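You operate a simulated robot arm through the tools that you are given. There is no shell and no other tool.

You are at the controls of a simulated robot arm. One attempt, no reset.

## Task
Probe the green element: GOOD goes to the marker turntable, OPEN to the rework seat.
Fine: press the probe, free the index tray, turn pocket three to LOAD, lock the tray again, then lift it out. Set down upright: green element.

The check looks at the end state, three seconds after you hand in, the way a careful person would. Anything else that was tipped, shoved, dropped, spilled or broken makes it a failure.

## Robot
A 6-joint arm with a two-finger gripper, fixed in place. Base frame: the origin is at the foot of the arm, x ahead of it, y to its left, z up. Units: m, rad, N and s.
It reaches about 1.298 m from its shoulder. Its first joint turns from -2.601 to 2.601 rad. Payload 1.57 kg.
Tool frame: the origin (TCP) lies between the finger pads and is the grasp point; the fingertips stand 0.021 m ahead of it; z points along the fingers, y is the line along which they close. Largest opening 0.07 m; the body of the gripper starts 0.05 m behind the TCP.
Orientation is told as [roll, pitch, yaw] about the base's x, y, z axes, in that order, counted from this pose: with the fingers straight down and closing along the base's y, the tool's x points along the base's -x, its y along +y and its z along -z.

## Interface
- The arm moves only by the tool send_rows. Its arguments are lists of equal length, an entry for each row: "rot": the turn, a rotation vector about the base's x, y, z in units of 120 degrees (1.0 is 120 degrees), a list of three; "xyz": the shift along the base's x, y, z in units of 100 mm (1.0 is 100 mm), a list of three; "jaw": the finger opening in m, from 0 to 0.07. In form: {"rot": [[ax, ay, az], ...], "xyz": [[tx, ty, tz], ...], "jaw": [jaw, ...]}. A call has 1 to 20 rows; each row is the pose to reach, as a shift and turn from the pose commanded when the call began. A call with a number of a shift or a turn outside -1 to 1 is refused whole. A row lasts 0.2 s, in which the tool goes at most 0.05 m and 0.15 rad; a call with a longer step from one row to the next is refused whole, and so is a gripper value outside its range. Where a pose cannot be reached the arm comes as near as it can. A force on the tool above 90 N (or 10 N above the force at the start of the call, whichever is more), or a blocked arm, ends the call early, and 0.2 s more pass. The fingers move at their own pace and stop on an object; they squeeze with about 30 N. The grip force told is the motor's: it shows also when the fingers shut on nothing. Time passes only in rows, and 0.2 s behind the last, so rows that repeat a pose let the fingers close. It gives the time, the measured TCP pose, the force on the tool (base axes), the opening and the grip force at its end, in the units of the frame above (readings bear some noise), with the torque about the TCP (base axes, N m) and any sound that the robot's microphone picked up, and new pictures: "show" is both (left out), scene, wrist or none.
- Cameras (640 x 400 px; columns grow to the right, rows downward): "scene" is fixed at [0.2212, 0.5008, 1.5098]; the picture's right is [-0.80, -0.60, 0.00], its down [-0.26, 0.34, -0.90] and it looks along [0.54, -0.72, -0.43] (base axes); focal length 325 px, centre (320, 200). "wrist" rides on the gripper at [0.079, 0.004, -0.081] in the tool frame; the picture's right is [-0.05, 1.00, 0.00], its down [-0.67, -0.04, -0.74] and it looks along [-0.74, -0.04, 0.67] (tool axes); focal length 256 px, centre (320, 200). There is no depth. A picture from a camera that has moved, and an enlarged one, comes with that camera's place and axes in the base frame and with its lens.
- lift_body(by): slides the trunk up (or, below 0, down) by that many m; the arm rides with it, the base frame stays. It gives what a move gives, with no picture.
- close_up(camera, box): a new picture of the part [left, top, right, bottom] of that camera's present view, enlarged. It takes no simulated time.
- job_done(): hands the job in; it is judged then, once.

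Nothing tells you positions but the pictures and the camera data. Unless the task says otherwise, let go and move clear before handing in.

The tools are called after "Request:" as name(argument=value, ...) on one line, values as JSON. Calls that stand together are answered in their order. send_rows: Moves the arm, as the interface text tells. Its arguments: {"type":"object","properties":{"rot":{"type":"array","items":{"type":"array","items":{"type":"number"}}},"xyz":{"type":"array","items":{"type":"array","items":{"type":"number"}}},"jaw":{"type":"array","items":{"type":"number"}},"show":{"type":"string","enum":["both","scene","wrist","none"]}},"required":["rot","xyz","jaw"]} The other tools are called the same way: lift_body (by) slides the trunk up or down; close_up (camera, box) takes an enlarged picture of a part of a camera's view; job_done () hands the job in.

At the start:

```text
t: 0.0
position: [0.6736, -0.0107, 1.2708]
orientation: [-0.001, 0.001, -0.002]
wrist_force: [-0.5, 0.7, -0.3]
wrist_torque: [0.02, 0.0, 0.01]
width: 0.0703
gripper_force: 0.1
trunk travel left (down, up): [-0.952, 0.018]
```

scene: 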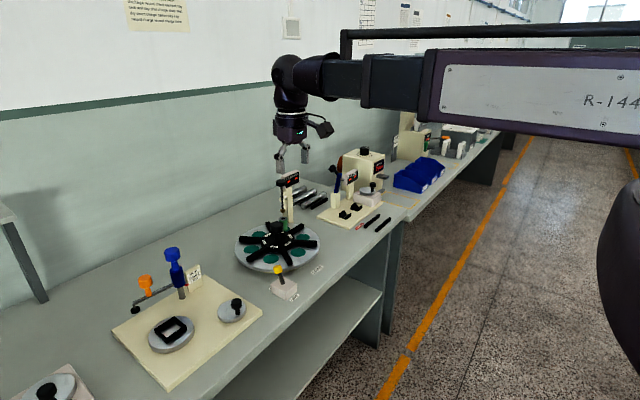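
wrist: 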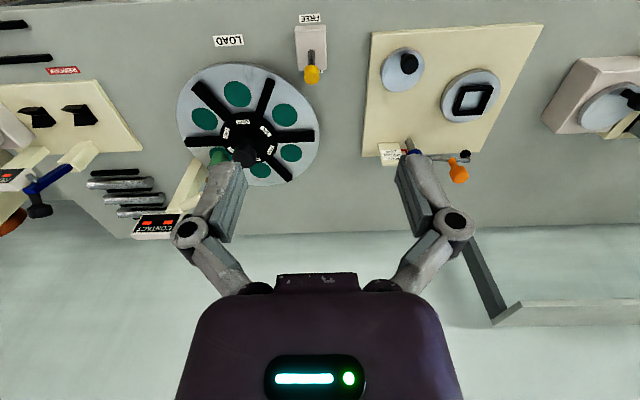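

I see a bench with a turntable (index tray) near LOAD/FREE labels, probe fixtures, and other stations. I'll look closer before moving.

Request:
close_up(camera="scene", box=[220, 160, 340, 310])

Request:
close_up(camera="scene", box=[310, 130, 420, 240])

Request:
close_up(camera="scene", box=[100, 230, 270, 390])

Request:
close_up(camera="wrist", box=[160, 0, 340, 200])

Request:
close_up(camera="wrist", box=[0, 0, 200, 250])

Request:
close_up(camera="wrist", box=[350, 10, 640, 210])

Request:
close_up(camera="scene", box=[380, 90, 520, 200])

Request:
close_up(camera="scene", box=[0, 330, 110, 400])

```text
2.67 times, centred on (280, 235) of scene
camera zoom: at [0.2212, 0.5008, 1.5098], right [-0.8, -0.6, 0.0], down [-0.26, 0.34, -0.9], along [0.54, -0.72, -0.43], focal length 866 px, centre (427, 107)
```

zoom: 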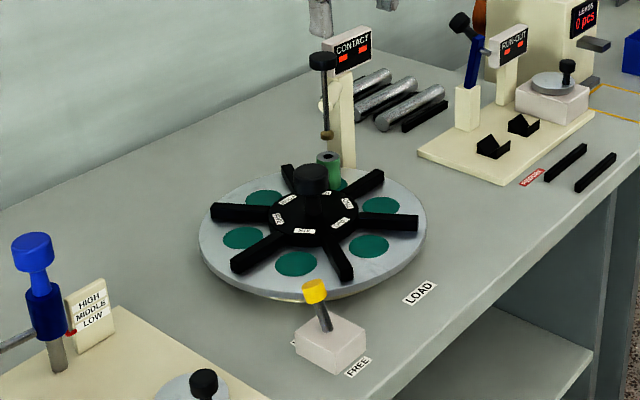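

```text
3.64 times, centred on (365, 185) of scene
camera zoom: at [0.2212, 0.5008, 1.5098], right [-0.8, -0.6, 0.0], down [-0.26, 0.34, -0.9], along [0.54, -0.72, -0.43], focal length 1181 px, centre (156, 254)
```

zoom: 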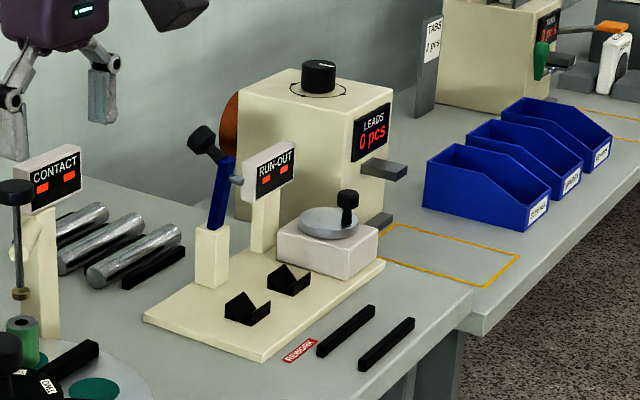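

```text
2.50 times, centred on (185, 310) of scene
camera zoom: at [0.2212, 0.5008, 1.5098], right [-0.8, -0.6, 0.0], down [-0.26, 0.34, -0.9], along [0.54, -0.72, -0.43], focal length 812 px, centre (658, -75)
```

zoom: 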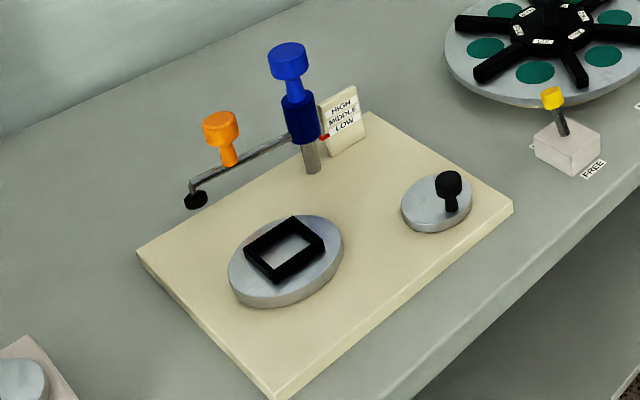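

```text
2.00 times, centred on (250, 100) of wrist
camera zoom: at [0.5953, -0.0083, 1.3528], right [0.05, 1.0, 0.0], down [0.67, -0.04, 0.74], along [0.74, -0.04, -0.67], focal length 512 px, centre (460, 400)
```

zoom: 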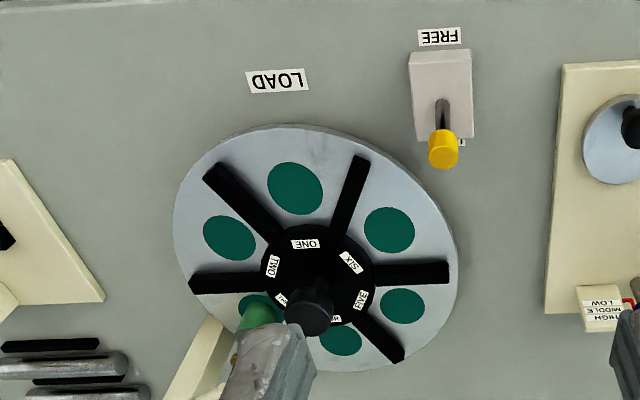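

```text
1.60 times, centred on (100, 125) of wrist
camera zoom: at [0.5953, -0.0083, 1.3528], right [0.05, 1.0, 0.0], down [0.67, -0.04, 0.74], along [0.74, -0.04, -0.67], focal length 410 px, centre (672, 320)
```

zoom: 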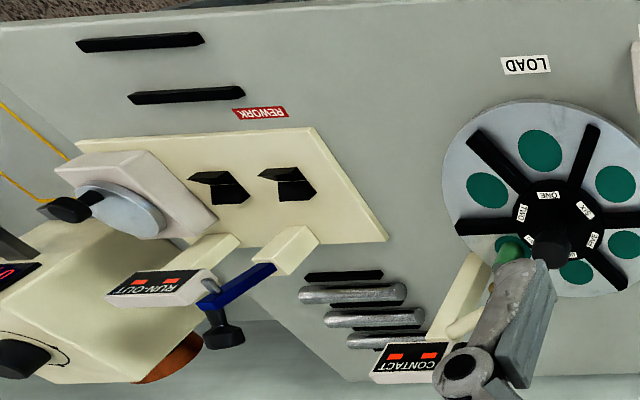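

```text
2.00 times, centred on (495, 110) of wrist
camera zoom: at [0.5953, -0.0083, 1.3528], right [0.05, 1.0, 0.0], down [0.67, -0.04, 0.74], along [0.74, -0.04, -0.67], focal length 512 px, centre (-30, 380)
```

zoom: 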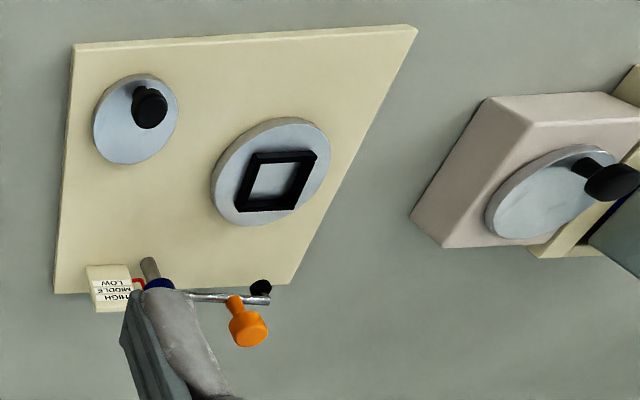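

```text
3.64 times, centred on (450, 145) of scene
camera zoom: at [0.2212, 0.5008, 1.5098], right [-0.8, -0.6, 0.0], down [-0.26, 0.34, -0.9], along [0.54, -0.72, -0.43], focal length 1181 px, centre (-153, 400)
```

zoom: 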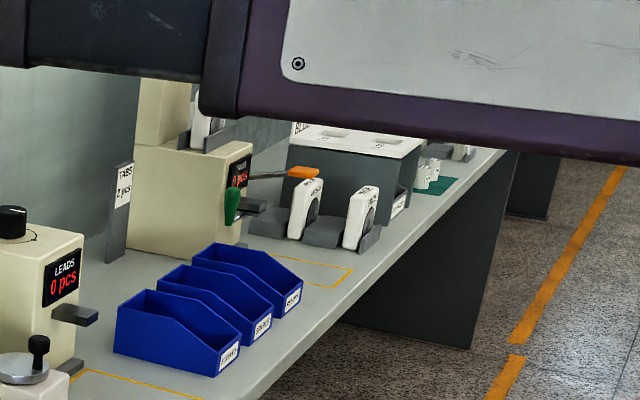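

```text
5.71 times, centred on (55, 365) of scene
camera zoom: at [0.2212, 0.5008, 1.5098], right [-0.8, -0.6, 0.0], down [-0.26, 0.34, -0.9], along [0.54, -0.72, -0.43], focal length 1856 px, centre (1834, -743)
```

zoom: 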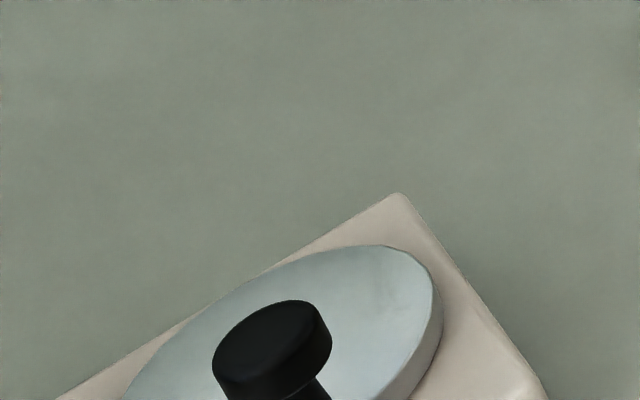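

I see the index tray with its hub at about (0.91, -0.18). ONE is at LOAD, the green element sits under the CONTACT probe, and the yellow lock lever is at about (0.77, -0.03). I'll move sideways to get an unobstructed view.

Request:
send_rows(rot=[[0, 0, 0], [0, 0, 0], [0, 0, 0], [0, 0, 0]], xyz=[[0, -0.4, 0], [0, -0.8, 0], [0, -1, 0], [0, -1, 0]], jaw=[0.07, 0.07, 0.07, 0.07], show="none")

Request:
send_rows(rot=[[0, 0, 0], [0, 0, 0], [0, 0, 0], [0, 0, 0]], xyz=[[0, -0.4, -0.2], [0, -0.8, -0.4], [0, -0.9, -0.8], [0, -0.9, -0.8]], jaw=[0.07, 0.07, 0.07, 0.07])

Request:
close_up(camera="wrist", box=[200, 0, 440, 200])

Request:
close_up(camera="wrist", box=[0, 0, 240, 200])

Request:
close_up(camera="wrist", box=[400, 0, 640, 200])

```text
t: 1.0
position: [0.6764, -0.1122, 1.2717]
orientation: [-0.001, 0.0, 0.003]
wrist_force: [-0.2, -0.5, -0.5]
wrist_torque: [-0.01, 0.03, -0.04]
width: 0.0701
gripper_force: 0.1
trunk travel left (down, up): [-0.952, 0.018]
```

```text
t: 2.0
position: [0.6735, -0.2, 1.2711]
orientation: [0.001, 0.0, 0.0]
wrist_force: [0.0, 0.3, 0.7]
wrist_torque: [0.03, 0.01, 0.0]
width: 0.0699
gripper_force: 0.0
out of reach, approached as far as the arm can: row 1, 2, 3, 4
trunk travel left (down, up): [-0.952, 0.018]
camera wrist: at [0.5941, -0.1975, 1.3528], right [0.05, 1.0, 0.0], down [0.67, -0.03, 0.74], along [0.74, -0.04, -0.67], focal length 256 px, centre (320, 200)
```

scene: 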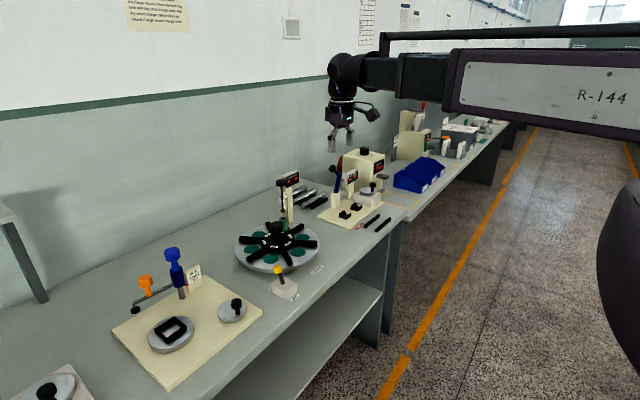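
wrist: 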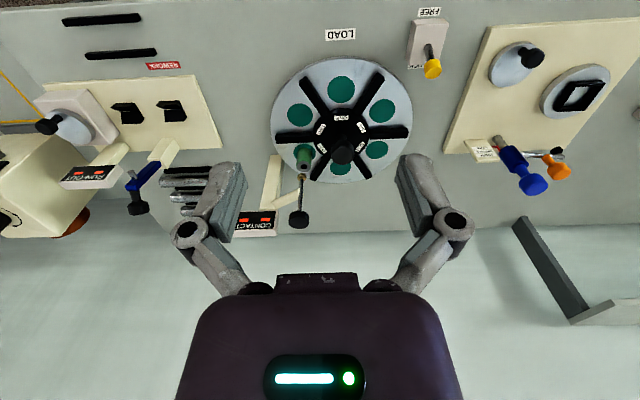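

```text
2.00 times, centred on (320, 100) of wrist
camera zoom: at [0.5941, -0.1975, 1.3528], right [0.05, 1.0, 0.0], down [0.67, -0.03, 0.74], along [0.74, -0.04, -0.67], focal length 512 px, centre (320, 400)
```

zoom: 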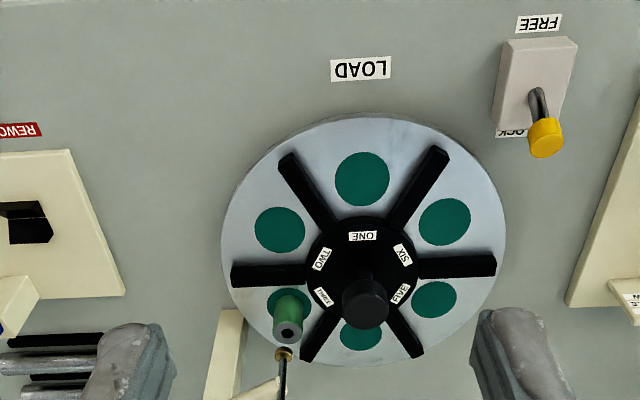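

```text
2.00 times, centred on (120, 100) of wrist
camera zoom: at [0.5941, -0.1975, 1.3528], right [0.05, 1.0, 0.0], down [0.67, -0.03, 0.74], along [0.74, -0.04, -0.67], focal length 512 px, centre (720, 400)
```

zoom: 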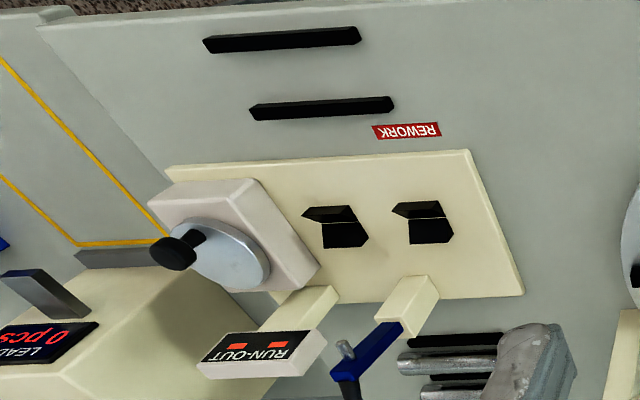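

```text
2.00 times, centred on (520, 100) of wrist
camera zoom: at [0.5941, -0.1975, 1.3528], right [0.05, 1.0, 0.0], down [0.67, -0.03, 0.74], along [0.74, -0.04, -0.67], focal length 512 px, centre (-80, 400)
```

zoom: 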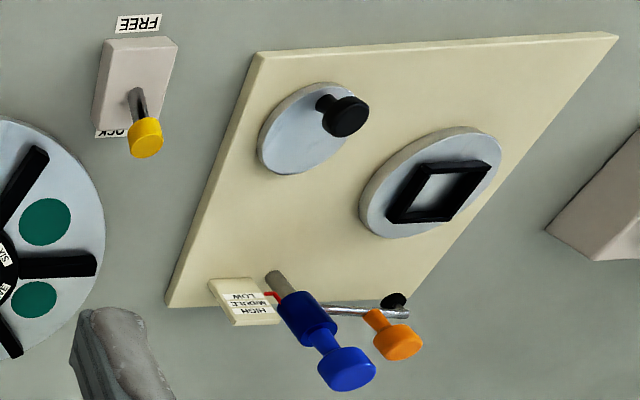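

ONE is at LOAD, the element stands in THREE, and the lever is leaning toward LOCK. The arm can't go lower from this trunk height, so I'll lower the trunk.

Request:
lift_body(by=-0.15)

Request:
send_rows(rot=[[0, 0, 0], [0, 0, 0], [0, 0, 0]], xyz=[[0, -0.2, 0], [0, -0.4, 0.2], [0, -0.5, 0.2]], jaw=[0.07, 0.07, 0.07])

Request:
close_up(camera="wrist", box=[200, 0, 440, 250])

```text
t: 3.8
position: [0.6735, -0.2003, 1.1209]
orientation: [0.0, -0.001, 0.0]
wrist_force: [-0.1, -0.5, -0.4]
wrist_torque: [0.03, 0.04, 0.0]
width: 0.0697
gripper_force: 0.0
trunk travel left (down, up): [-0.802, 0.168]
```

```text
t: 4.5
position: [0.6733, -0.2505, 1.1208]
orientation: [0.001, 0.001, 0.001]
wrist_force: [-0.5, 0.0, -1.1]
wrist_torque: [0.01, 0.0, 0.01]
width: 0.0699
gripper_force: 0.1
out of reach, approached as far as the arm can: row 2, 3
trunk travel left (down, up): [-0.802, 0.168]
camera wrist: at [0.5932, -0.2466, 1.2028], right [0.05, 1.0, 0.0], down [0.67, -0.03, 0.74], along [0.74, -0.04, -0.67], focal length 256 px, centre (320, 200)
```

scene: 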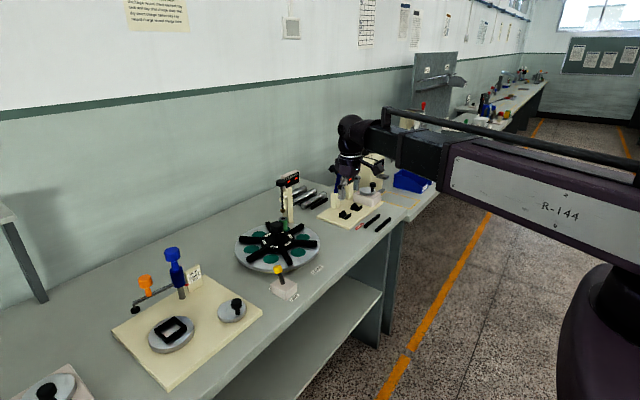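
wrist: 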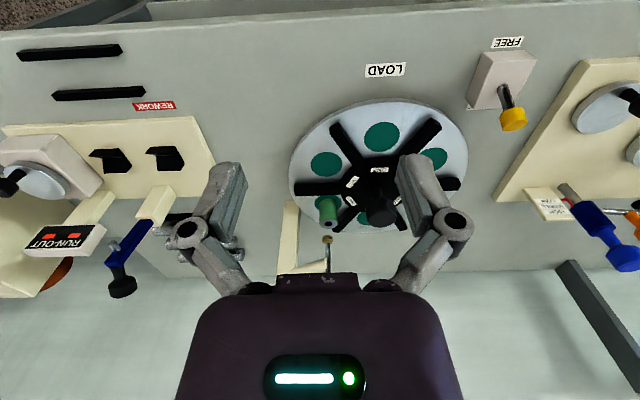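

```text
1.60 times, centred on (320, 125) of wrist
camera zoom: at [0.5932, -0.2466, 1.2028], right [0.05, 1.0, 0.0], down [0.67, -0.03, 0.74], along [0.74, -0.04, -0.67], focal length 410 px, centre (320, 320)
```

zoom: 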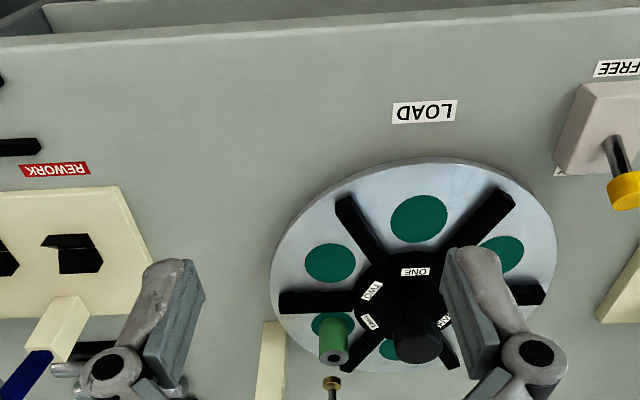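

The arm's links move in a horizontal plane, so height comes from the trunk. The CONTACT probe knob is at about (0.96, -0.255, 1.07). I'll raise a little, go closer and inspect it.

Request:
lift_body(by=0.05)

Request:
send_rows(rot=[[0, 0, 0], [0, 0, 0], [0, 0, 0], [0, 0, 0]], xyz=[[0.4, 0, 0], [0.8, 0, 0], [1, 0, 0], [1, 0, 0]], jaw=[0.03, 0, 0, 0])

Request:
close_up(camera="scene", box=[240, 150, 340, 250])

Request:
close_up(camera="wrist", box=[200, 0, 440, 200])

```text
t: 5.5
position: [0.6735, -0.25, 1.1702]
orientation: [0.002, 0.0, 0.0]
wrist_force: [-0.5, -0.9, 0.2]
wrist_torque: [0.01, -0.01, -0.02]
width: 0.0703
gripper_force: 0.0
trunk travel left (down, up): [-0.852, 0.118]
```

```text
t: 6.5
position: [0.7733, -0.2475, 1.1713]
orientation: [-0.001, -0.001, 0.0]
wrist_force: [0.5, 0.1, -0.3]
wrist_torque: [0.03, -0.02, -0.03]
width: 0.0001
gripper_force: 28.7
trunk travel left (down, up): [-0.852, 0.118]
camera wrist: at [0.6933, -0.245, 1.253], right [0.05, 1.0, 0.0], down [0.67, -0.03, 0.75], along [0.74, -0.04, -0.67], focal length 256 px, centre (320, 200)
```

scene: 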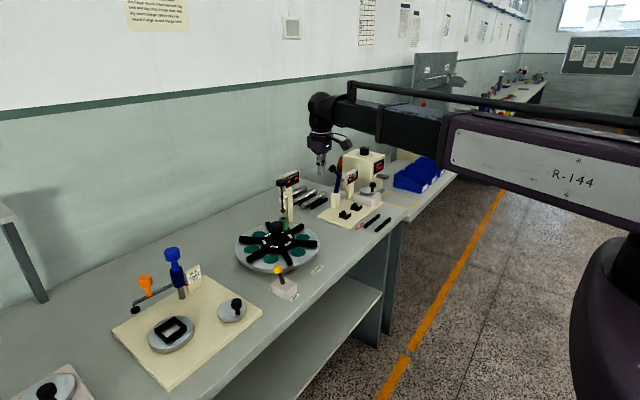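
wrist: 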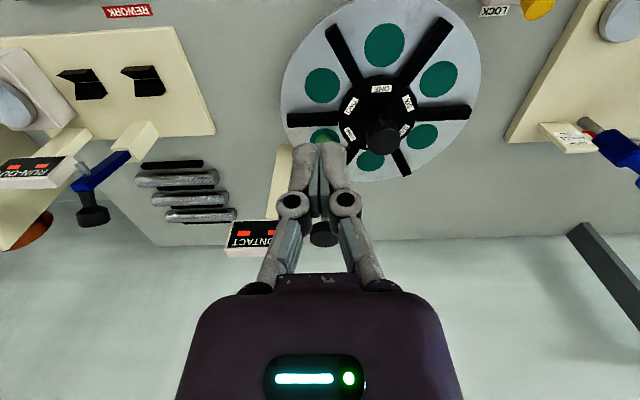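

```text
4.00 times, centred on (290, 200) of scene
camera zoom: at [0.2212, 0.5008, 1.5098], right [-0.8, -0.6, 0.0], down [-0.26, 0.34, -0.9], along [0.54, -0.72, -0.43], focal length 1299 px, centre (440, 200)
```

zoom: 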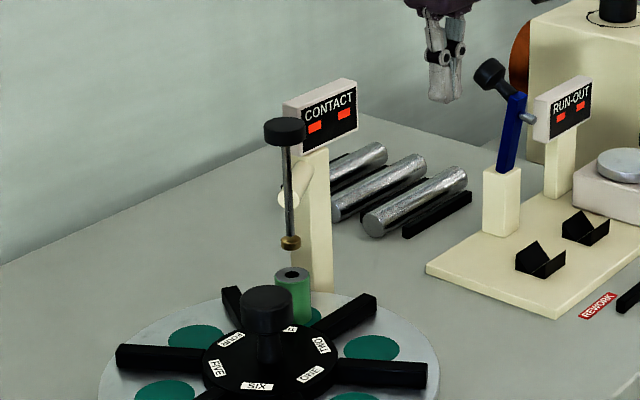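

```text
2.00 times, centred on (320, 100) of wrist
camera zoom: at [0.6933, -0.245, 1.253], right [0.05, 1.0, 0.0], down [0.67, -0.03, 0.75], along [0.74, -0.04, -0.67], focal length 512 px, centre (320, 400)
```

zoom: 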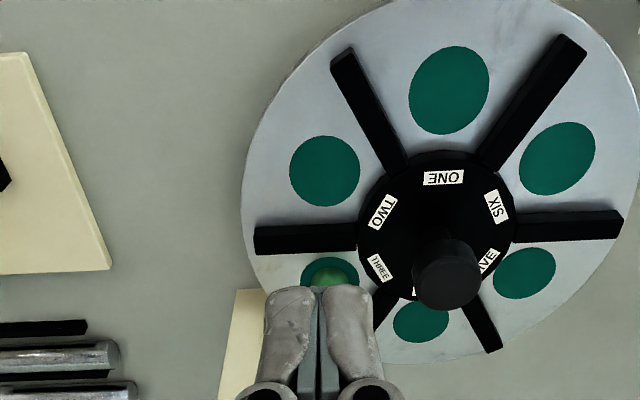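

The knob measures (0.960, -0.255, ~1.08) and the display is at (0.987, -0.346, 1.05). I'll go above the knob with the fingers closed.

Request:
send_rows(rot=[[0, 0, 0], [0, 0, 0], [0, 0, 0], [0, 0, 0]], xyz=[[0.4, 0, 0], [0.8, -0.05, 0], [1, -0.08, 0], [1, -0.08, 0]], jaw=[0, 0, 0, 0], show="none")

Request:
send_rows(rot=[[0, 0, 0], [0, 0, 0], [0, 0, 0], [0, 0, 0]], xyz=[[0.4, 0, 0], [0.8, 0, 0], [0.87, 0, 0], [0.87, 0, 0]], jaw=[0, 0, 0, 0])

Request:
close_up(camera="scene", box=[240, 130, 340, 230])

Request:
close_up(camera="wrist", box=[200, 50, 440, 250])

```text
t: 7.5
position: [0.8718, -0.2568, 1.1717]
orientation: [-0.001, 0.0, -0.001]
wrist_force: [1.7, 0.0, 0.8]
wrist_torque: [-0.01, 0.04, 0.01]
width: 0.0
gripper_force: 28.2
trunk travel left (down, up): [-0.852, 0.118]
```

```text
t: 8.5
position: [0.9593, -0.2584, 1.1704]
orientation: [0.0, 0.0, 0.001]
wrist_force: [-1.0, -0.2, -0.5]
wrist_torque: [-0.02, -0.02, 0.0]
width: 0.0
gripper_force: 28.8
trunk travel left (down, up): [-0.852, 0.118]
camera wrist: at [0.8798, -0.2546, 1.2527], right [0.05, 1.0, 0.0], down [0.67, -0.04, 0.74], along [0.74, -0.04, -0.67], focal length 256 px, centre (320, 200)
```

scene: 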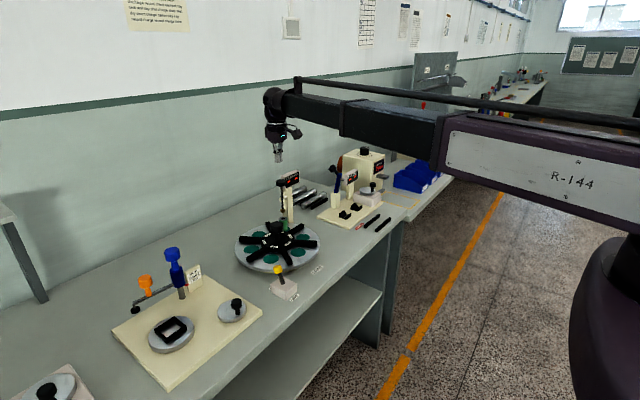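
wrist: 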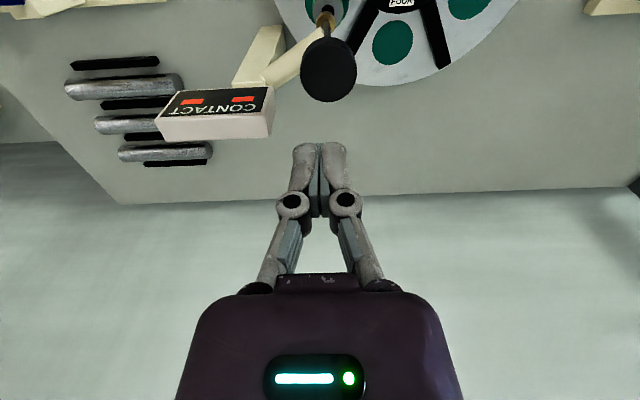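

```text
4.00 times, centred on (290, 180) of scene
camera zoom: at [0.2212, 0.5008, 1.5098], right [-0.8, -0.6, 0.0], down [-0.26, 0.34, -0.9], along [0.54, -0.72, -0.43], focal length 1299 px, centre (440, 280)
```

zoom: 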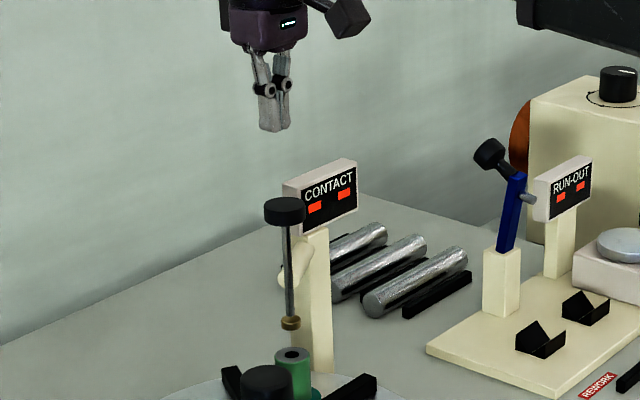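

```text
2.00 times, centred on (320, 150) of wrist
camera zoom: at [0.8798, -0.2546, 1.2527], right [0.05, 1.0, 0.0], down [0.67, -0.04, 0.74], along [0.74, -0.04, -0.67], focal length 512 px, centre (320, 300)
```

zoom: 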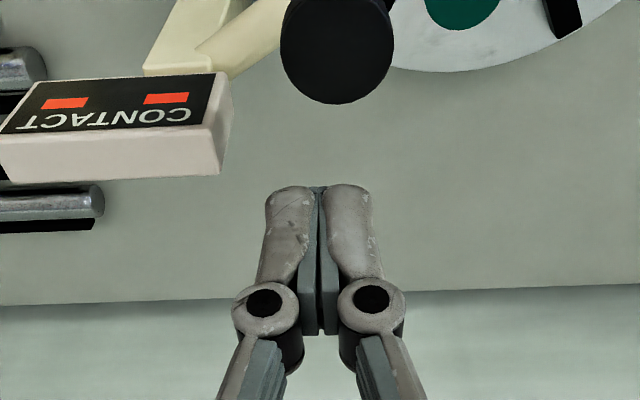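

The fingers hang above the knob, slightly beyond it, with the knob centre near (0.953, -0.253). I'll nudge over and lower most of the way.

Request:
send_rows(rot=[[0, 0, 0], [0, 0, 0]], xyz=[[-0.06, 0.045, 0], [-0.06, 0.045, 0]], jaw=[0, 0], show="none")

Request:
lift_body(by=-0.05)

Request:
close_up(camera="scene", box=[250, 150, 320, 220])

Request:
close_up(camera="wrist", box=[200, 50, 440, 250])

```text
t: 9.1
position: [0.9527, -0.2543, 1.1714]
orientation: [0.001, 0.001, 0.001]
wrist_force: [-0.6, 0.2, 0.0]
wrist_torque: [-0.01, -0.01, -0.02]
width: 0.0
gripper_force: 28.7
trunk travel left (down, up): [-0.852, 0.118]
```

```text
t: 10.0
position: [0.9535, -0.2536, 1.1204]
orientation: [0.001, 0.0, 0.0]
wrist_force: [0.6, -0.4, 0.3]
wrist_torque: [-0.01, 0.0, -0.01]
width: 0.0001
gripper_force: 28.8
trunk travel left (down, up): [-0.802, 0.168]
```

```text
5.71 times, centred on (285, 185) of scene
camera zoom: at [0.2212, 0.5008, 1.5098], right [-0.8, -0.6, 0.0], down [-0.26, 0.34, -0.9], along [0.54, -0.72, -0.43], focal length 1856 px, centre (520, 286)
```

zoom: 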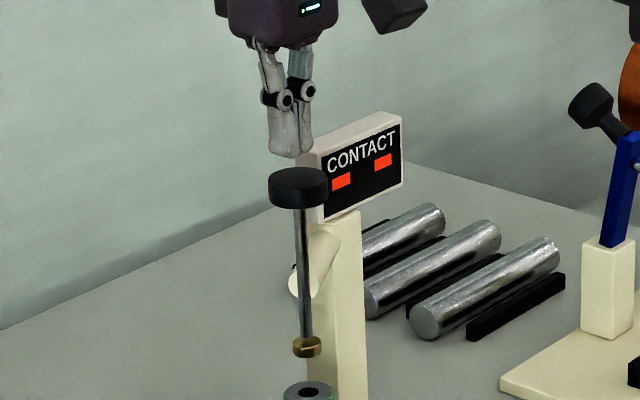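

```text
2.00 times, centred on (320, 150) of wrist
camera zoom: at [0.8738, -0.2504, 1.2028], right [0.05, 1.0, 0.0], down [0.67, -0.04, 0.74], along [0.74, -0.04, -0.67], focal length 512 px, centre (320, 300)
```

zoom: 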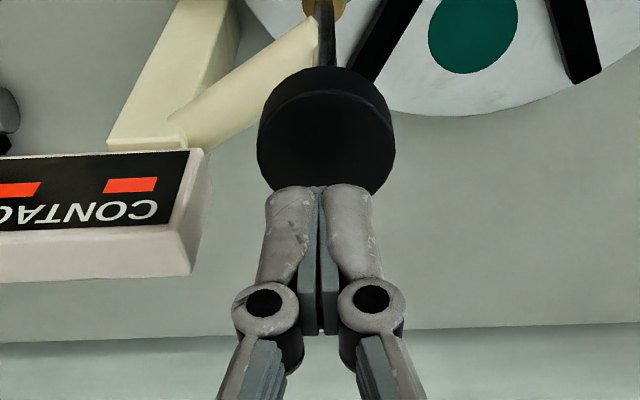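

The fingertips are about 2 cm above the knob and a few mm too far forward. I'll correct by -5 mm in x and press in small steps.

Request:
send_rows(rot=[[0, 0, 0], [0, 0, 0]], xyz=[[-0.05, 0, 0], [-0.05, 0, 0]], jaw=[0, 0], show="none")

Request:
lift_body(by=-0.02)

Request:
close_up(camera="scene", box=[250, 150, 320, 220])

Request:
close_up(camera="wrist", box=[200, 50, 440, 250])

```text
t: 10.6
position: [0.948, -0.2538, 1.1203]
orientation: [0.0, -0.001, -0.001]
wrist_force: [-0.3, -0.5, -0.4]
wrist_torque: [0.01, -0.01, -0.02]
width: 0.0
gripper_force: 28.2
trunk travel left (down, up): [-0.802, 0.168]
```

```text
t: 11.3
position: [0.9478, -0.2538, 1.1013]
orientation: [0.0, 0.0, 0.0]
wrist_force: [0.7, -0.4, 0.0]
wrist_torque: [0.0, -0.01, -0.02]
width: 0.006
gripper_force: 28.4
trunk travel left (down, up): [-0.782, 0.188]
```

```text
5.71 times, centred on (285, 185) of scene
camera zoom: at [0.2212, 0.5008, 1.5098], right [-0.8, -0.6, 0.0], down [-0.26, 0.34, -0.9], along [0.54, -0.72, -0.43], focal length 1856 px, centre (520, 286)
```

zoom: 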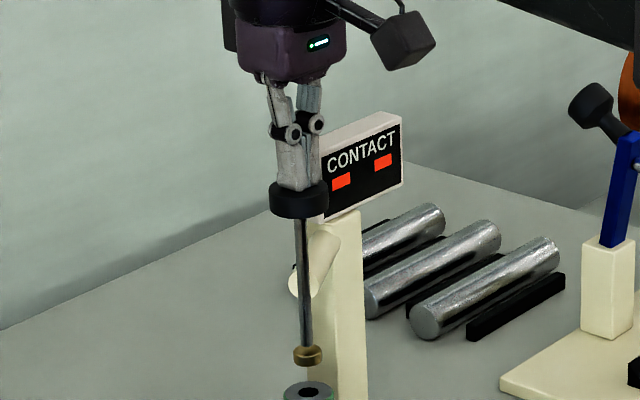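

```text
2.00 times, centred on (320, 150) of wrist
camera zoom: at [0.8686, -0.2505, 1.1828], right [0.05, 1.0, 0.0], down [0.67, -0.03, 0.75], along [0.74, -0.04, -0.67], focal length 512 px, centre (320, 300)
```

zoom: 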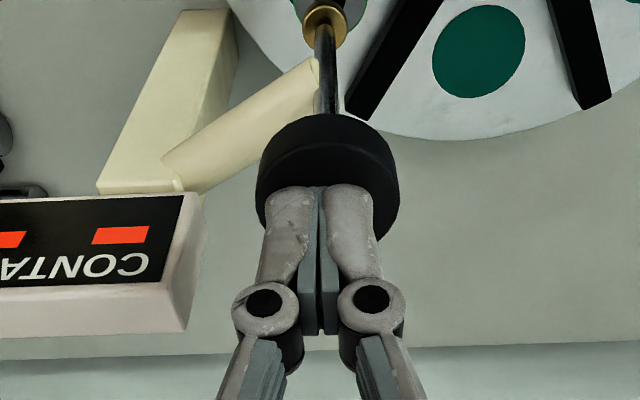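

The fingertips are over the knob's centre, just at its top. I'll press down gradually.

Request:
lift_body(by=-0.01)

Request:
close_up(camera="scene", box=[250, 150, 320, 220])

```text
t: 11.8
position: [0.9475, -0.2544, 1.0893]
orientation: [0.0, -0.001, 0.0]
wrist_force: [-0.5, -0.4, 1.6]
wrist_torque: [0.02, 0.01, 0.01]
width: 0.006
gripper_force: 28.7
trunk travel left (down, up): [-0.772, 0.198]
```

```text
5.71 times, centred on (285, 185) of scene
camera zoom: at [0.2212, 0.5008, 1.5098], right [-0.8, -0.6, 0.0], down [-0.26, 0.34, -0.9], along [0.54, -0.72, -0.43], focal length 1856 px, centre (520, 286)
```

zoom: 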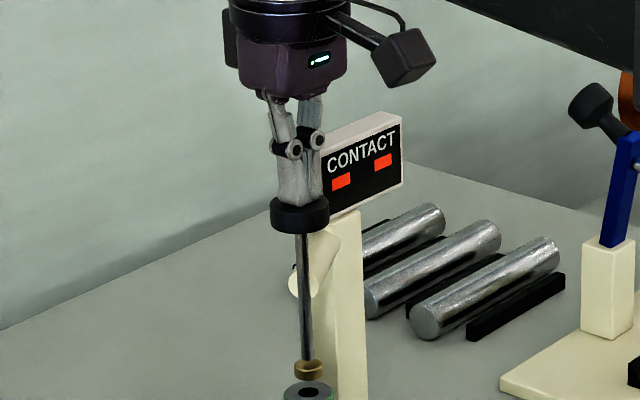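

The probe is descending with light force. I'll continue until it touches the element.

Request:
lift_body(by=-0.007)

Request:
close_up(camera="scene", box=[250, 150, 320, 220])

```text
t: 12.4
position: [0.948, -0.253, 1.0841]
orientation: [0.0, 0.0, 0.0]
wrist_force: [0.2, -0.5, 1.9]
wrist_torque: [-0.01, -0.01, 0.0]
width: 0.0059
gripper_force: 28.0
trunk travel left (down, up): [-0.765, 0.205]
```

```text
5.71 times, centred on (285, 185) of scene
camera zoom: at [0.2212, 0.5008, 1.5098], right [-0.8, -0.6, 0.0], down [-0.26, 0.34, -0.9], along [0.54, -0.72, -0.43], focal length 1856 px, centre (520, 286)
```

zoom: 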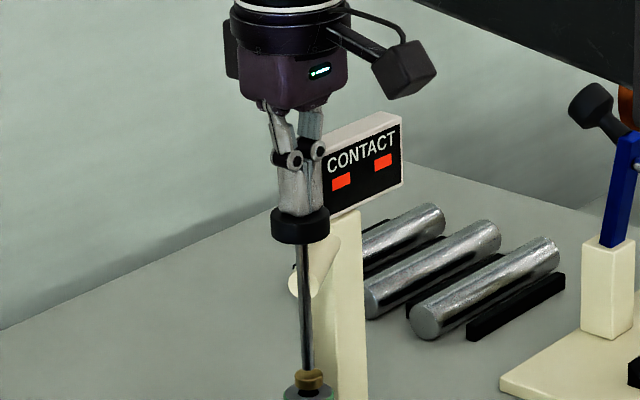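

Request:
lift_body(by=-0.004)

Request:
close_up(camera="scene", box=[270, 160, 310, 200])

Request:
close_up(camera="wrist", box=[160, 50, 440, 250])

```text
t: 12.9
position: [0.9482, -0.2529, 1.0811]
orientation: [0.0, 0.001, -0.001]
wrist_force: [-0.5, -0.2, 1.4]
wrist_torque: [-0.01, 0.01, -0.02]
width: 0.0059
gripper_force: 28.4
trunk travel left (down, up): [-0.761, 0.209]
```

```text
10.00 times, centred on (290, 180) of scene
camera zoom: at [0.2212, 0.5008, 1.5098], right [-0.8, -0.6, 0.0], down [-0.26, 0.34, -0.9], along [0.54, -0.72, -0.43], focal length 3247 px, centre (620, 400)
```

zoom: 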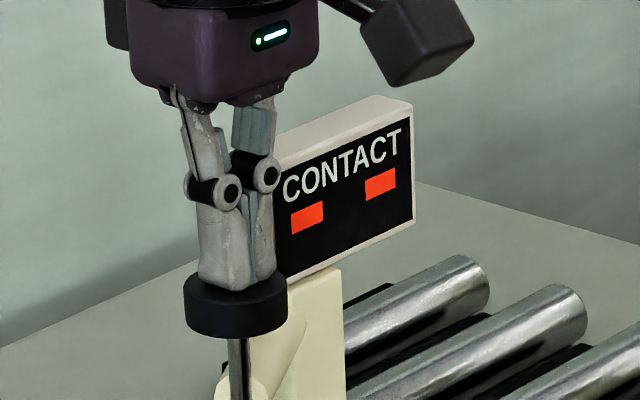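

```text
2.00 times, centred on (300, 150) of wrist
camera zoom: at [0.8684, -0.2505, 1.1619], right [0.05, 1.0, 0.0], down [0.67, -0.04, 0.74], along [0.74, -0.04, -0.67], focal length 512 px, centre (360, 300)
```

zoom: 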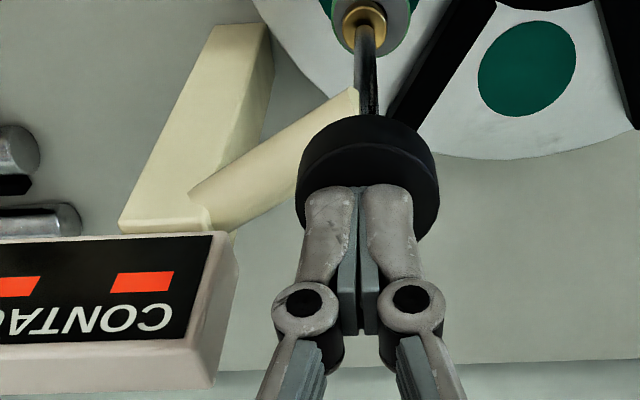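

Request:
lift_body(by=-0.004)

Request:
close_up(camera="scene", box=[260, 165, 320, 225])

```text
t: 13.5
position: [0.9476, -0.2538, 1.0793]
orientation: [-0.002, -0.006, 0.001]
wrist_force: [17.0, -4.5, 44.1]
wrist_torque: [-0.11, -0.31, -0.04]
width: 0.0062
gripper_force: 28.4
trunk travel left (down, up): [-0.757, 0.213]
```

```text
6.67 times, centred on (290, 195) of scene
camera zoom: at [0.2212, 0.5008, 1.5098], right [-0.8, -0.6, 0.0], down [-0.26, 0.34, -0.9], along [0.54, -0.72, -0.43], focal length 2165 px, centre (520, 233)
```

zoom: 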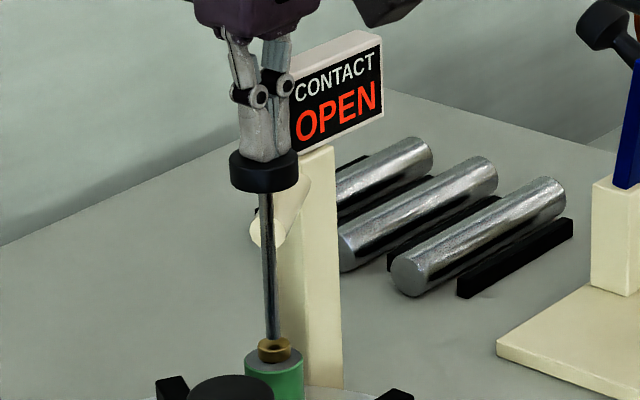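

The display reads OPEN, so the element goes to the rework seat. I'm raising off the probe, then surveying for that seat.

Request:
lift_body(by=0.004)

Request:
lift_body(by=0.08)

Request:
close_up(camera="scene", box=[260, 165, 320, 225])

Request:
send_rows(rot=[[0, 0, 0], [0, 0, 0], [0, 0, 0]], xyz=[[-0.4, 0, 0], [-0.8, 0, 0], [-1, 0, 0]], jaw=[0, 0.03, 0.07], show="none")

Request:
send_rows(rot=[[0, 0, 0], [0, 0, 0], [0, 0, 0]], xyz=[[-0.4, 0, 0], [-0.8, 0, 0], [-1, 0, 0]], jaw=[0.07, 0.07, 0.07], show="none")

Request:
lift_body(by=0.1)

Request:
send_rows(rot=[[0, 0, 0], [0, 0, 0], [0, 0, 0]], xyz=[[-0.4, -0.2, 0], [-0.8, -0.6, 0], [-0.8, -1, 0]], jaw=[0.07, 0.07, 0.07], show="both")

```text
t: 14.0
position: [0.9466, -0.2544, 1.079]
orientation: [0.0, 0.003, 0.0]
wrist_force: [1.2, 0.0, 6.6]
wrist_torque: [0.02, -0.06, 0.03]
width: 0.006
gripper_force: 28.8
trunk travel left (down, up): [-0.761, 0.209]
```

```text
t: 15.2
position: [0.9488, -0.2537, 1.1601]
orientation: [0.0, 0.0, -0.001]
wrist_force: [-0.2, 0.3, 0.2]
wrist_torque: [0.02, -0.01, 0.02]
width: 0.0
gripper_force: 28.7
trunk travel left (down, up): [-0.841, 0.129]
```

```text
6.67 times, centred on (290, 195) of scene
camera zoom: at [0.2212, 0.5008, 1.5098], right [-0.8, -0.6, 0.0], down [-0.26, 0.34, -0.9], along [0.54, -0.72, -0.43], focal length 2165 px, centre (520, 233)
```

zoom: 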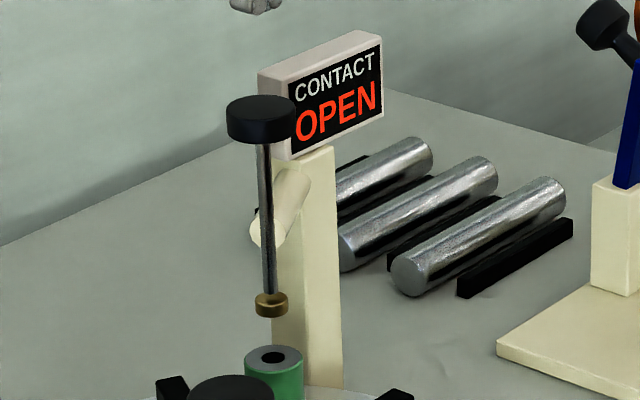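

```text
t: 16.0
position: [0.8477, -0.2535, 1.1607]
orientation: [0.001, 0.001, 0.0]
wrist_force: [0.9, 0.3, 0.9]
wrist_torque: [-0.02, -0.01, 0.01]
width: 0.0688
gripper_force: 0.0
trunk travel left (down, up): [-0.841, 0.129]
```

```text
t: 16.8
position: [0.7456, -0.2554, 1.1598]
orientation: [0.0, 0.001, 0.001]
wrist_force: [0.2, 0.1, -0.8]
wrist_torque: [0.02, -0.03, -0.02]
width: 0.0698
gripper_force: 0.0
trunk travel left (down, up): [-0.841, 0.129]
```

```text
t: 18.1
position: [0.7468, -0.2553, 1.2596]
orientation: [-0.001, 0.0, 0.0]
wrist_force: [0.8, 0.0, -1.1]
wrist_torque: [-0.02, 0.01, 0.0]
width: 0.07
gripper_force: 0.1
trunk travel left (down, up): [-0.941, 0.029]
```

```text
refused: row 2 steps farther than a row can; nothing moved
```

The probe sprang back and OPEN is latched. Next I'll survey the bench to the right for the rework seat.

Request:
send_rows(rot=[[0, 0, 0], [0, 0, 0], [0, 0, 0]], xyz=[[-0.4, -0.2, 0], [-0.7, -0.6, 0], [-0.7, -1, 0]], jaw=[0.07, 0.07, 0.07], show="none")

Request:
send_rows(rot=[[0, 0, 0], [0, 0, 0], [0, 0, 0]], xyz=[[0, -0.4, 0], [0, -0.8, 0], [0, -1, 0]], jaw=[0.07, 0.07, 0.07], show="wrist")

Request:
close_up(camera="wrist", box=[200, 0, 440, 200])

Request:
send_rows(rot=[[0, 0, 0], [0, 0, 0], [0, 0, 0]], xyz=[[0, -0.4, 0], [0, -0.8, 0], [0, -1, 0]], jaw=[0.07, 0.07, 0.07], show="none")

Request:
send_rows(rot=[[0, 0, 0], [0, 0, 0], [0, 0, 0]], xyz=[[0, -0.4, 0], [0, -0.8, 0], [0, -1, 0]], jaw=[0.07, 0.07, 0.07], show="wrist")

```text
t: 18.9
position: [0.6781, -0.3551, 1.2593]
orientation: [0.001, 0.001, 0.002]
wrist_force: [-0.3, 0.5, 0.7]
wrist_torque: [0.03, 0.02, 0.01]
width: 0.07
gripper_force: 0.0
trunk travel left (down, up): [-0.941, 0.029]
```

```text
t: 19.7
position: [0.676, -0.4557, 1.259]
orientation: [0.0, 0.0, 0.0]
wrist_force: [0.4, 0.2, -0.3]
wrist_torque: [0.02, -0.01, -0.03]
width: 0.0701
gripper_force: 0.0
trunk travel left (down, up): [-0.941, 0.029]
camera wrist: at [0.5975, -0.4521, 1.3415], right [0.05, 1.0, 0.0], down [0.67, -0.04, 0.74], along [0.74, -0.04, -0.67], focal length 256 px, centre (320, 200)
```

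wrist: 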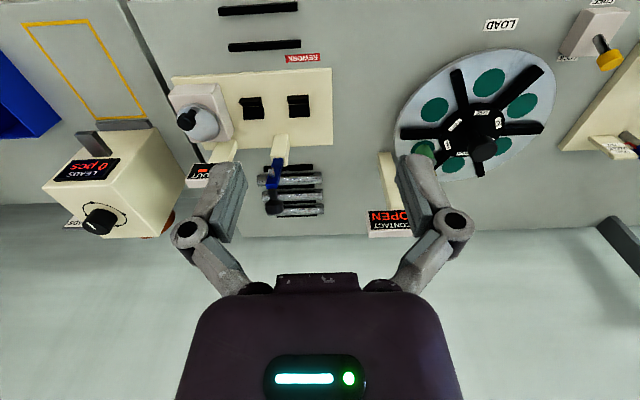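

```text
2.00 times, centred on (320, 100) of wrist
camera zoom: at [0.5975, -0.4521, 1.3415], right [0.05, 1.0, 0.0], down [0.67, -0.04, 0.74], along [0.74, -0.04, -0.67], focal length 512 px, centre (320, 400)
```

zoom: 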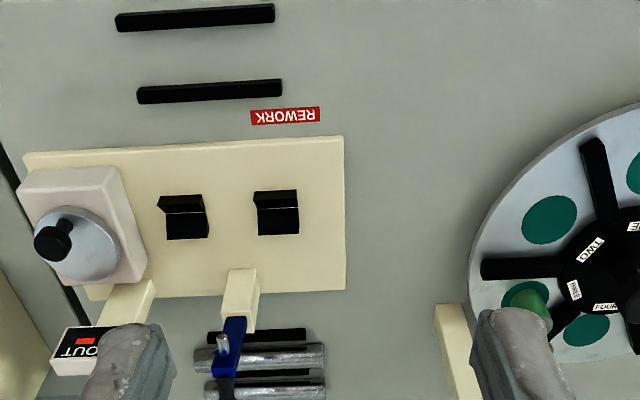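

```text
t: 20.5
position: [0.6758, -0.557, 1.2585]
orientation: [0.0, 0.001, 0.003]
wrist_force: [-1.1, 0.5, -0.4]
wrist_torque: [0.03, 0.01, -0.04]
width: 0.0703
gripper_force: 0.0
trunk travel left (down, up): [-0.941, 0.029]
```

```text
t: 21.3
position: [0.6784, -0.6556, 1.2588]
orientation: [0.0, 0.0, 0.0]
wrist_force: [0.7, -0.2, 0.6]
wrist_torque: [0.05, -0.01, 0.0]
width: 0.0701
gripper_force: 0.1
trunk travel left (down, up): [-0.941, 0.029]
camera wrist: at [0.599, -0.6521, 1.3415], right [0.05, 1.0, 0.0], down [0.67, -0.04, 0.74], along [0.74, -0.04, -0.67], focal length 256 px, centre (320, 200)
```

wrist: 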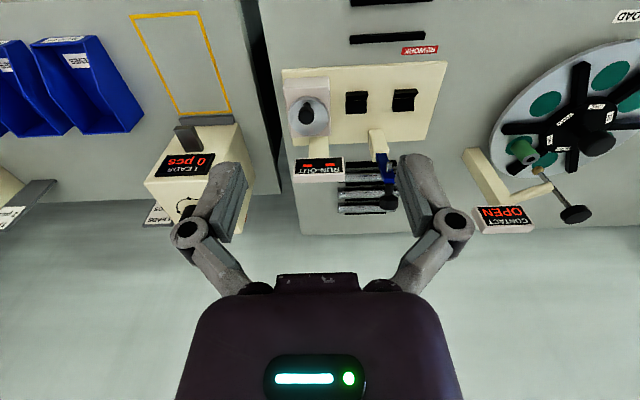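

Only the rod rails carry REWORK on this side. I'll survey the left side (+y) as well.

Request:
send_rows(rot=[[0, 0, 0], [0, 0, 0], [0, 0, 0]], xyz=[[0, 0.45, 0], [0, 0.9, 0], [0, 1, 0]], jaw=[0.07, 0.07, 0.07], show="none")

Request:
send_rows(rot=[[0, 0, 0], [0, 0, 0], [0, 0, 0]], xyz=[[0, 0.45, 0], [0, 0.9, 0], [0, 1, 0]], jaw=[0.07, 0.07, 0.07], show="none")

Request:
send_rows(rot=[[0, 0, 0], [0, 0, 0], [0, 0, 0]], xyz=[[0, 0.45, 0], [0, 0.9, 0], [0, 1, 0]], jaw=[0.07, 0.07, 0.07], show="none")

Request:
send_rows(rot=[[0, 0, 0], [0, 0, 0], [0, 0, 0]], xyz=[[0, 0.45, 0], [0, 0.9, 0], [0, 1, 0]], jaw=[0.07, 0.07, 0.07], show="none")

Request:
send_rows(rot=[[0, 0, 0], [0, 0, 0], [0, 0, 0]], xyz=[[0, 0.45, 0], [0, 0.9, 0], [0, 1, 0]], jaw=[0.07, 0.07, 0.07], show="none")

Request:
send_rows(rot=[[0, 0, 0], [0, 0, 0], [0, 0, 0]], xyz=[[0, 0.45, 0], [0, 0.9, 0], [0, 1, 0]], jaw=[0.07, 0.07, 0.07], show="none")

Request:
send_rows(rot=[[0, 0, 0], [0, 0, 0], [0, 0, 0]], xyz=[[0, 0.45, 0], [0, 0.9, 0], [0, 1, 0]], jaw=[0.07, 0.07, 0.07], show="none")

Request:
send_rows(rot=[[0, 0, 0], [0, 0, 0], [0, 0, 0]], xyz=[[0, 0.45, 0], [0, 0.9, 0], [0, 1, 0]], jaw=[0.07, 0.07, 0.07], show="both")

```text
t: 22.1
position: [0.6774, -0.5536, 1.2604]
orientation: [0.0, 0.0, 0.0]
wrist_force: [0.7, 0.4, -0.1]
wrist_torque: [0.0, 0.03, 0.0]
width: 0.07
gripper_force: 0.1
trunk travel left (down, up): [-0.941, 0.029]
```

```text
t: 22.9
position: [0.6784, -0.4536, 1.2602]
orientation: [0.001, 0.0, 0.001]
wrist_force: [-0.1, 0.7, 0.4]
wrist_torque: [0.03, 0.01, 0.02]
width: 0.07
gripper_force: 0.1
trunk travel left (down, up): [-0.941, 0.029]
```

```text
t: 23.7
position: [0.677, -0.3555, 1.2608]
orientation: [-0.001, 0.001, -0.001]
wrist_force: [0.4, 1.3, 0.7]
wrist_torque: [0.04, -0.01, -0.02]
width: 0.07
gripper_force: 0.0
trunk travel left (down, up): [-0.941, 0.029]
```

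```text
t: 24.5
position: [0.6762, -0.2534, 1.2595]
orientation: [-0.001, 0.002, 0.0]
wrist_force: [0.2, 0.8, -0.9]
wrist_torque: [-0.01, -0.02, 0.02]
width: 0.07
gripper_force: 0.1
trunk travel left (down, up): [-0.941, 0.029]
```

```text
t: 25.3
position: [0.6757, -0.1539, 1.2592]
orientation: [-0.001, -0.001, 0.001]
wrist_force: [0.8, -0.8, 0.5]
wrist_torque: [0.0, 0.03, -0.01]
width: 0.0703
gripper_force: 0.0
trunk travel left (down, up): [-0.941, 0.029]
```

```text
t: 26.1
position: [0.6743, -0.0542, 1.2608]
orientation: [0.0, -0.001, 0.0]
wrist_force: [0.0, -0.8, -0.4]
wrist_torque: [0.02, 0.03, 0.01]
width: 0.07
gripper_force: 0.0
trunk travel left (down, up): [-0.941, 0.029]
```

```text
t: 26.9
position: [0.6754, 0.0463, 1.2605]
orientation: [0.0, 0.0, 0.001]
wrist_force: [-0.6, 0.4, 0.6]
wrist_torque: [-0.01, 0.01, 0.02]
width: 0.07
gripper_force: 0.1
trunk travel left (down, up): [-0.941, 0.029]
```

```text
t: 27.7
position: [0.6769, 0.1452, 1.2603]
orientation: [0.0, 0.001, 0.0]
wrist_force: [0.0, 0.0, -0.6]
wrist_torque: [0.0, -0.01, -0.01]
width: 0.0698
gripper_force: 0.0
trunk travel left (down, up): [-0.941, 0.029]
camera wrist: at [0.5969, 0.1489, 1.3418], right [0.05, 1.0, 0.0], down [0.67, -0.04, 0.74], along [0.74, -0.04, -0.67], focal length 256 px, centre (320, 200)
```

scene: 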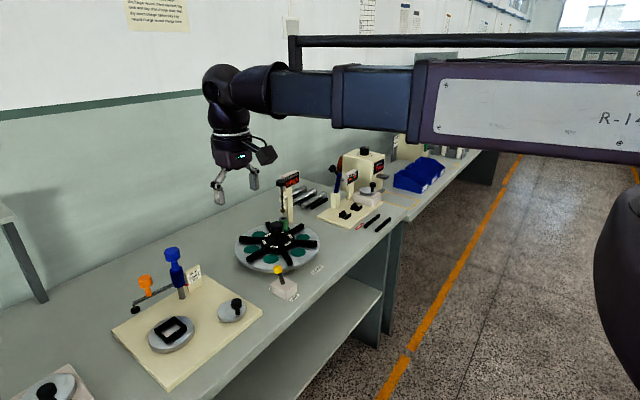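
wrist: 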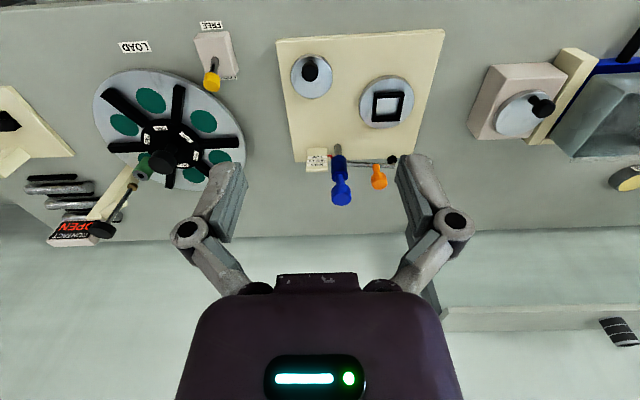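

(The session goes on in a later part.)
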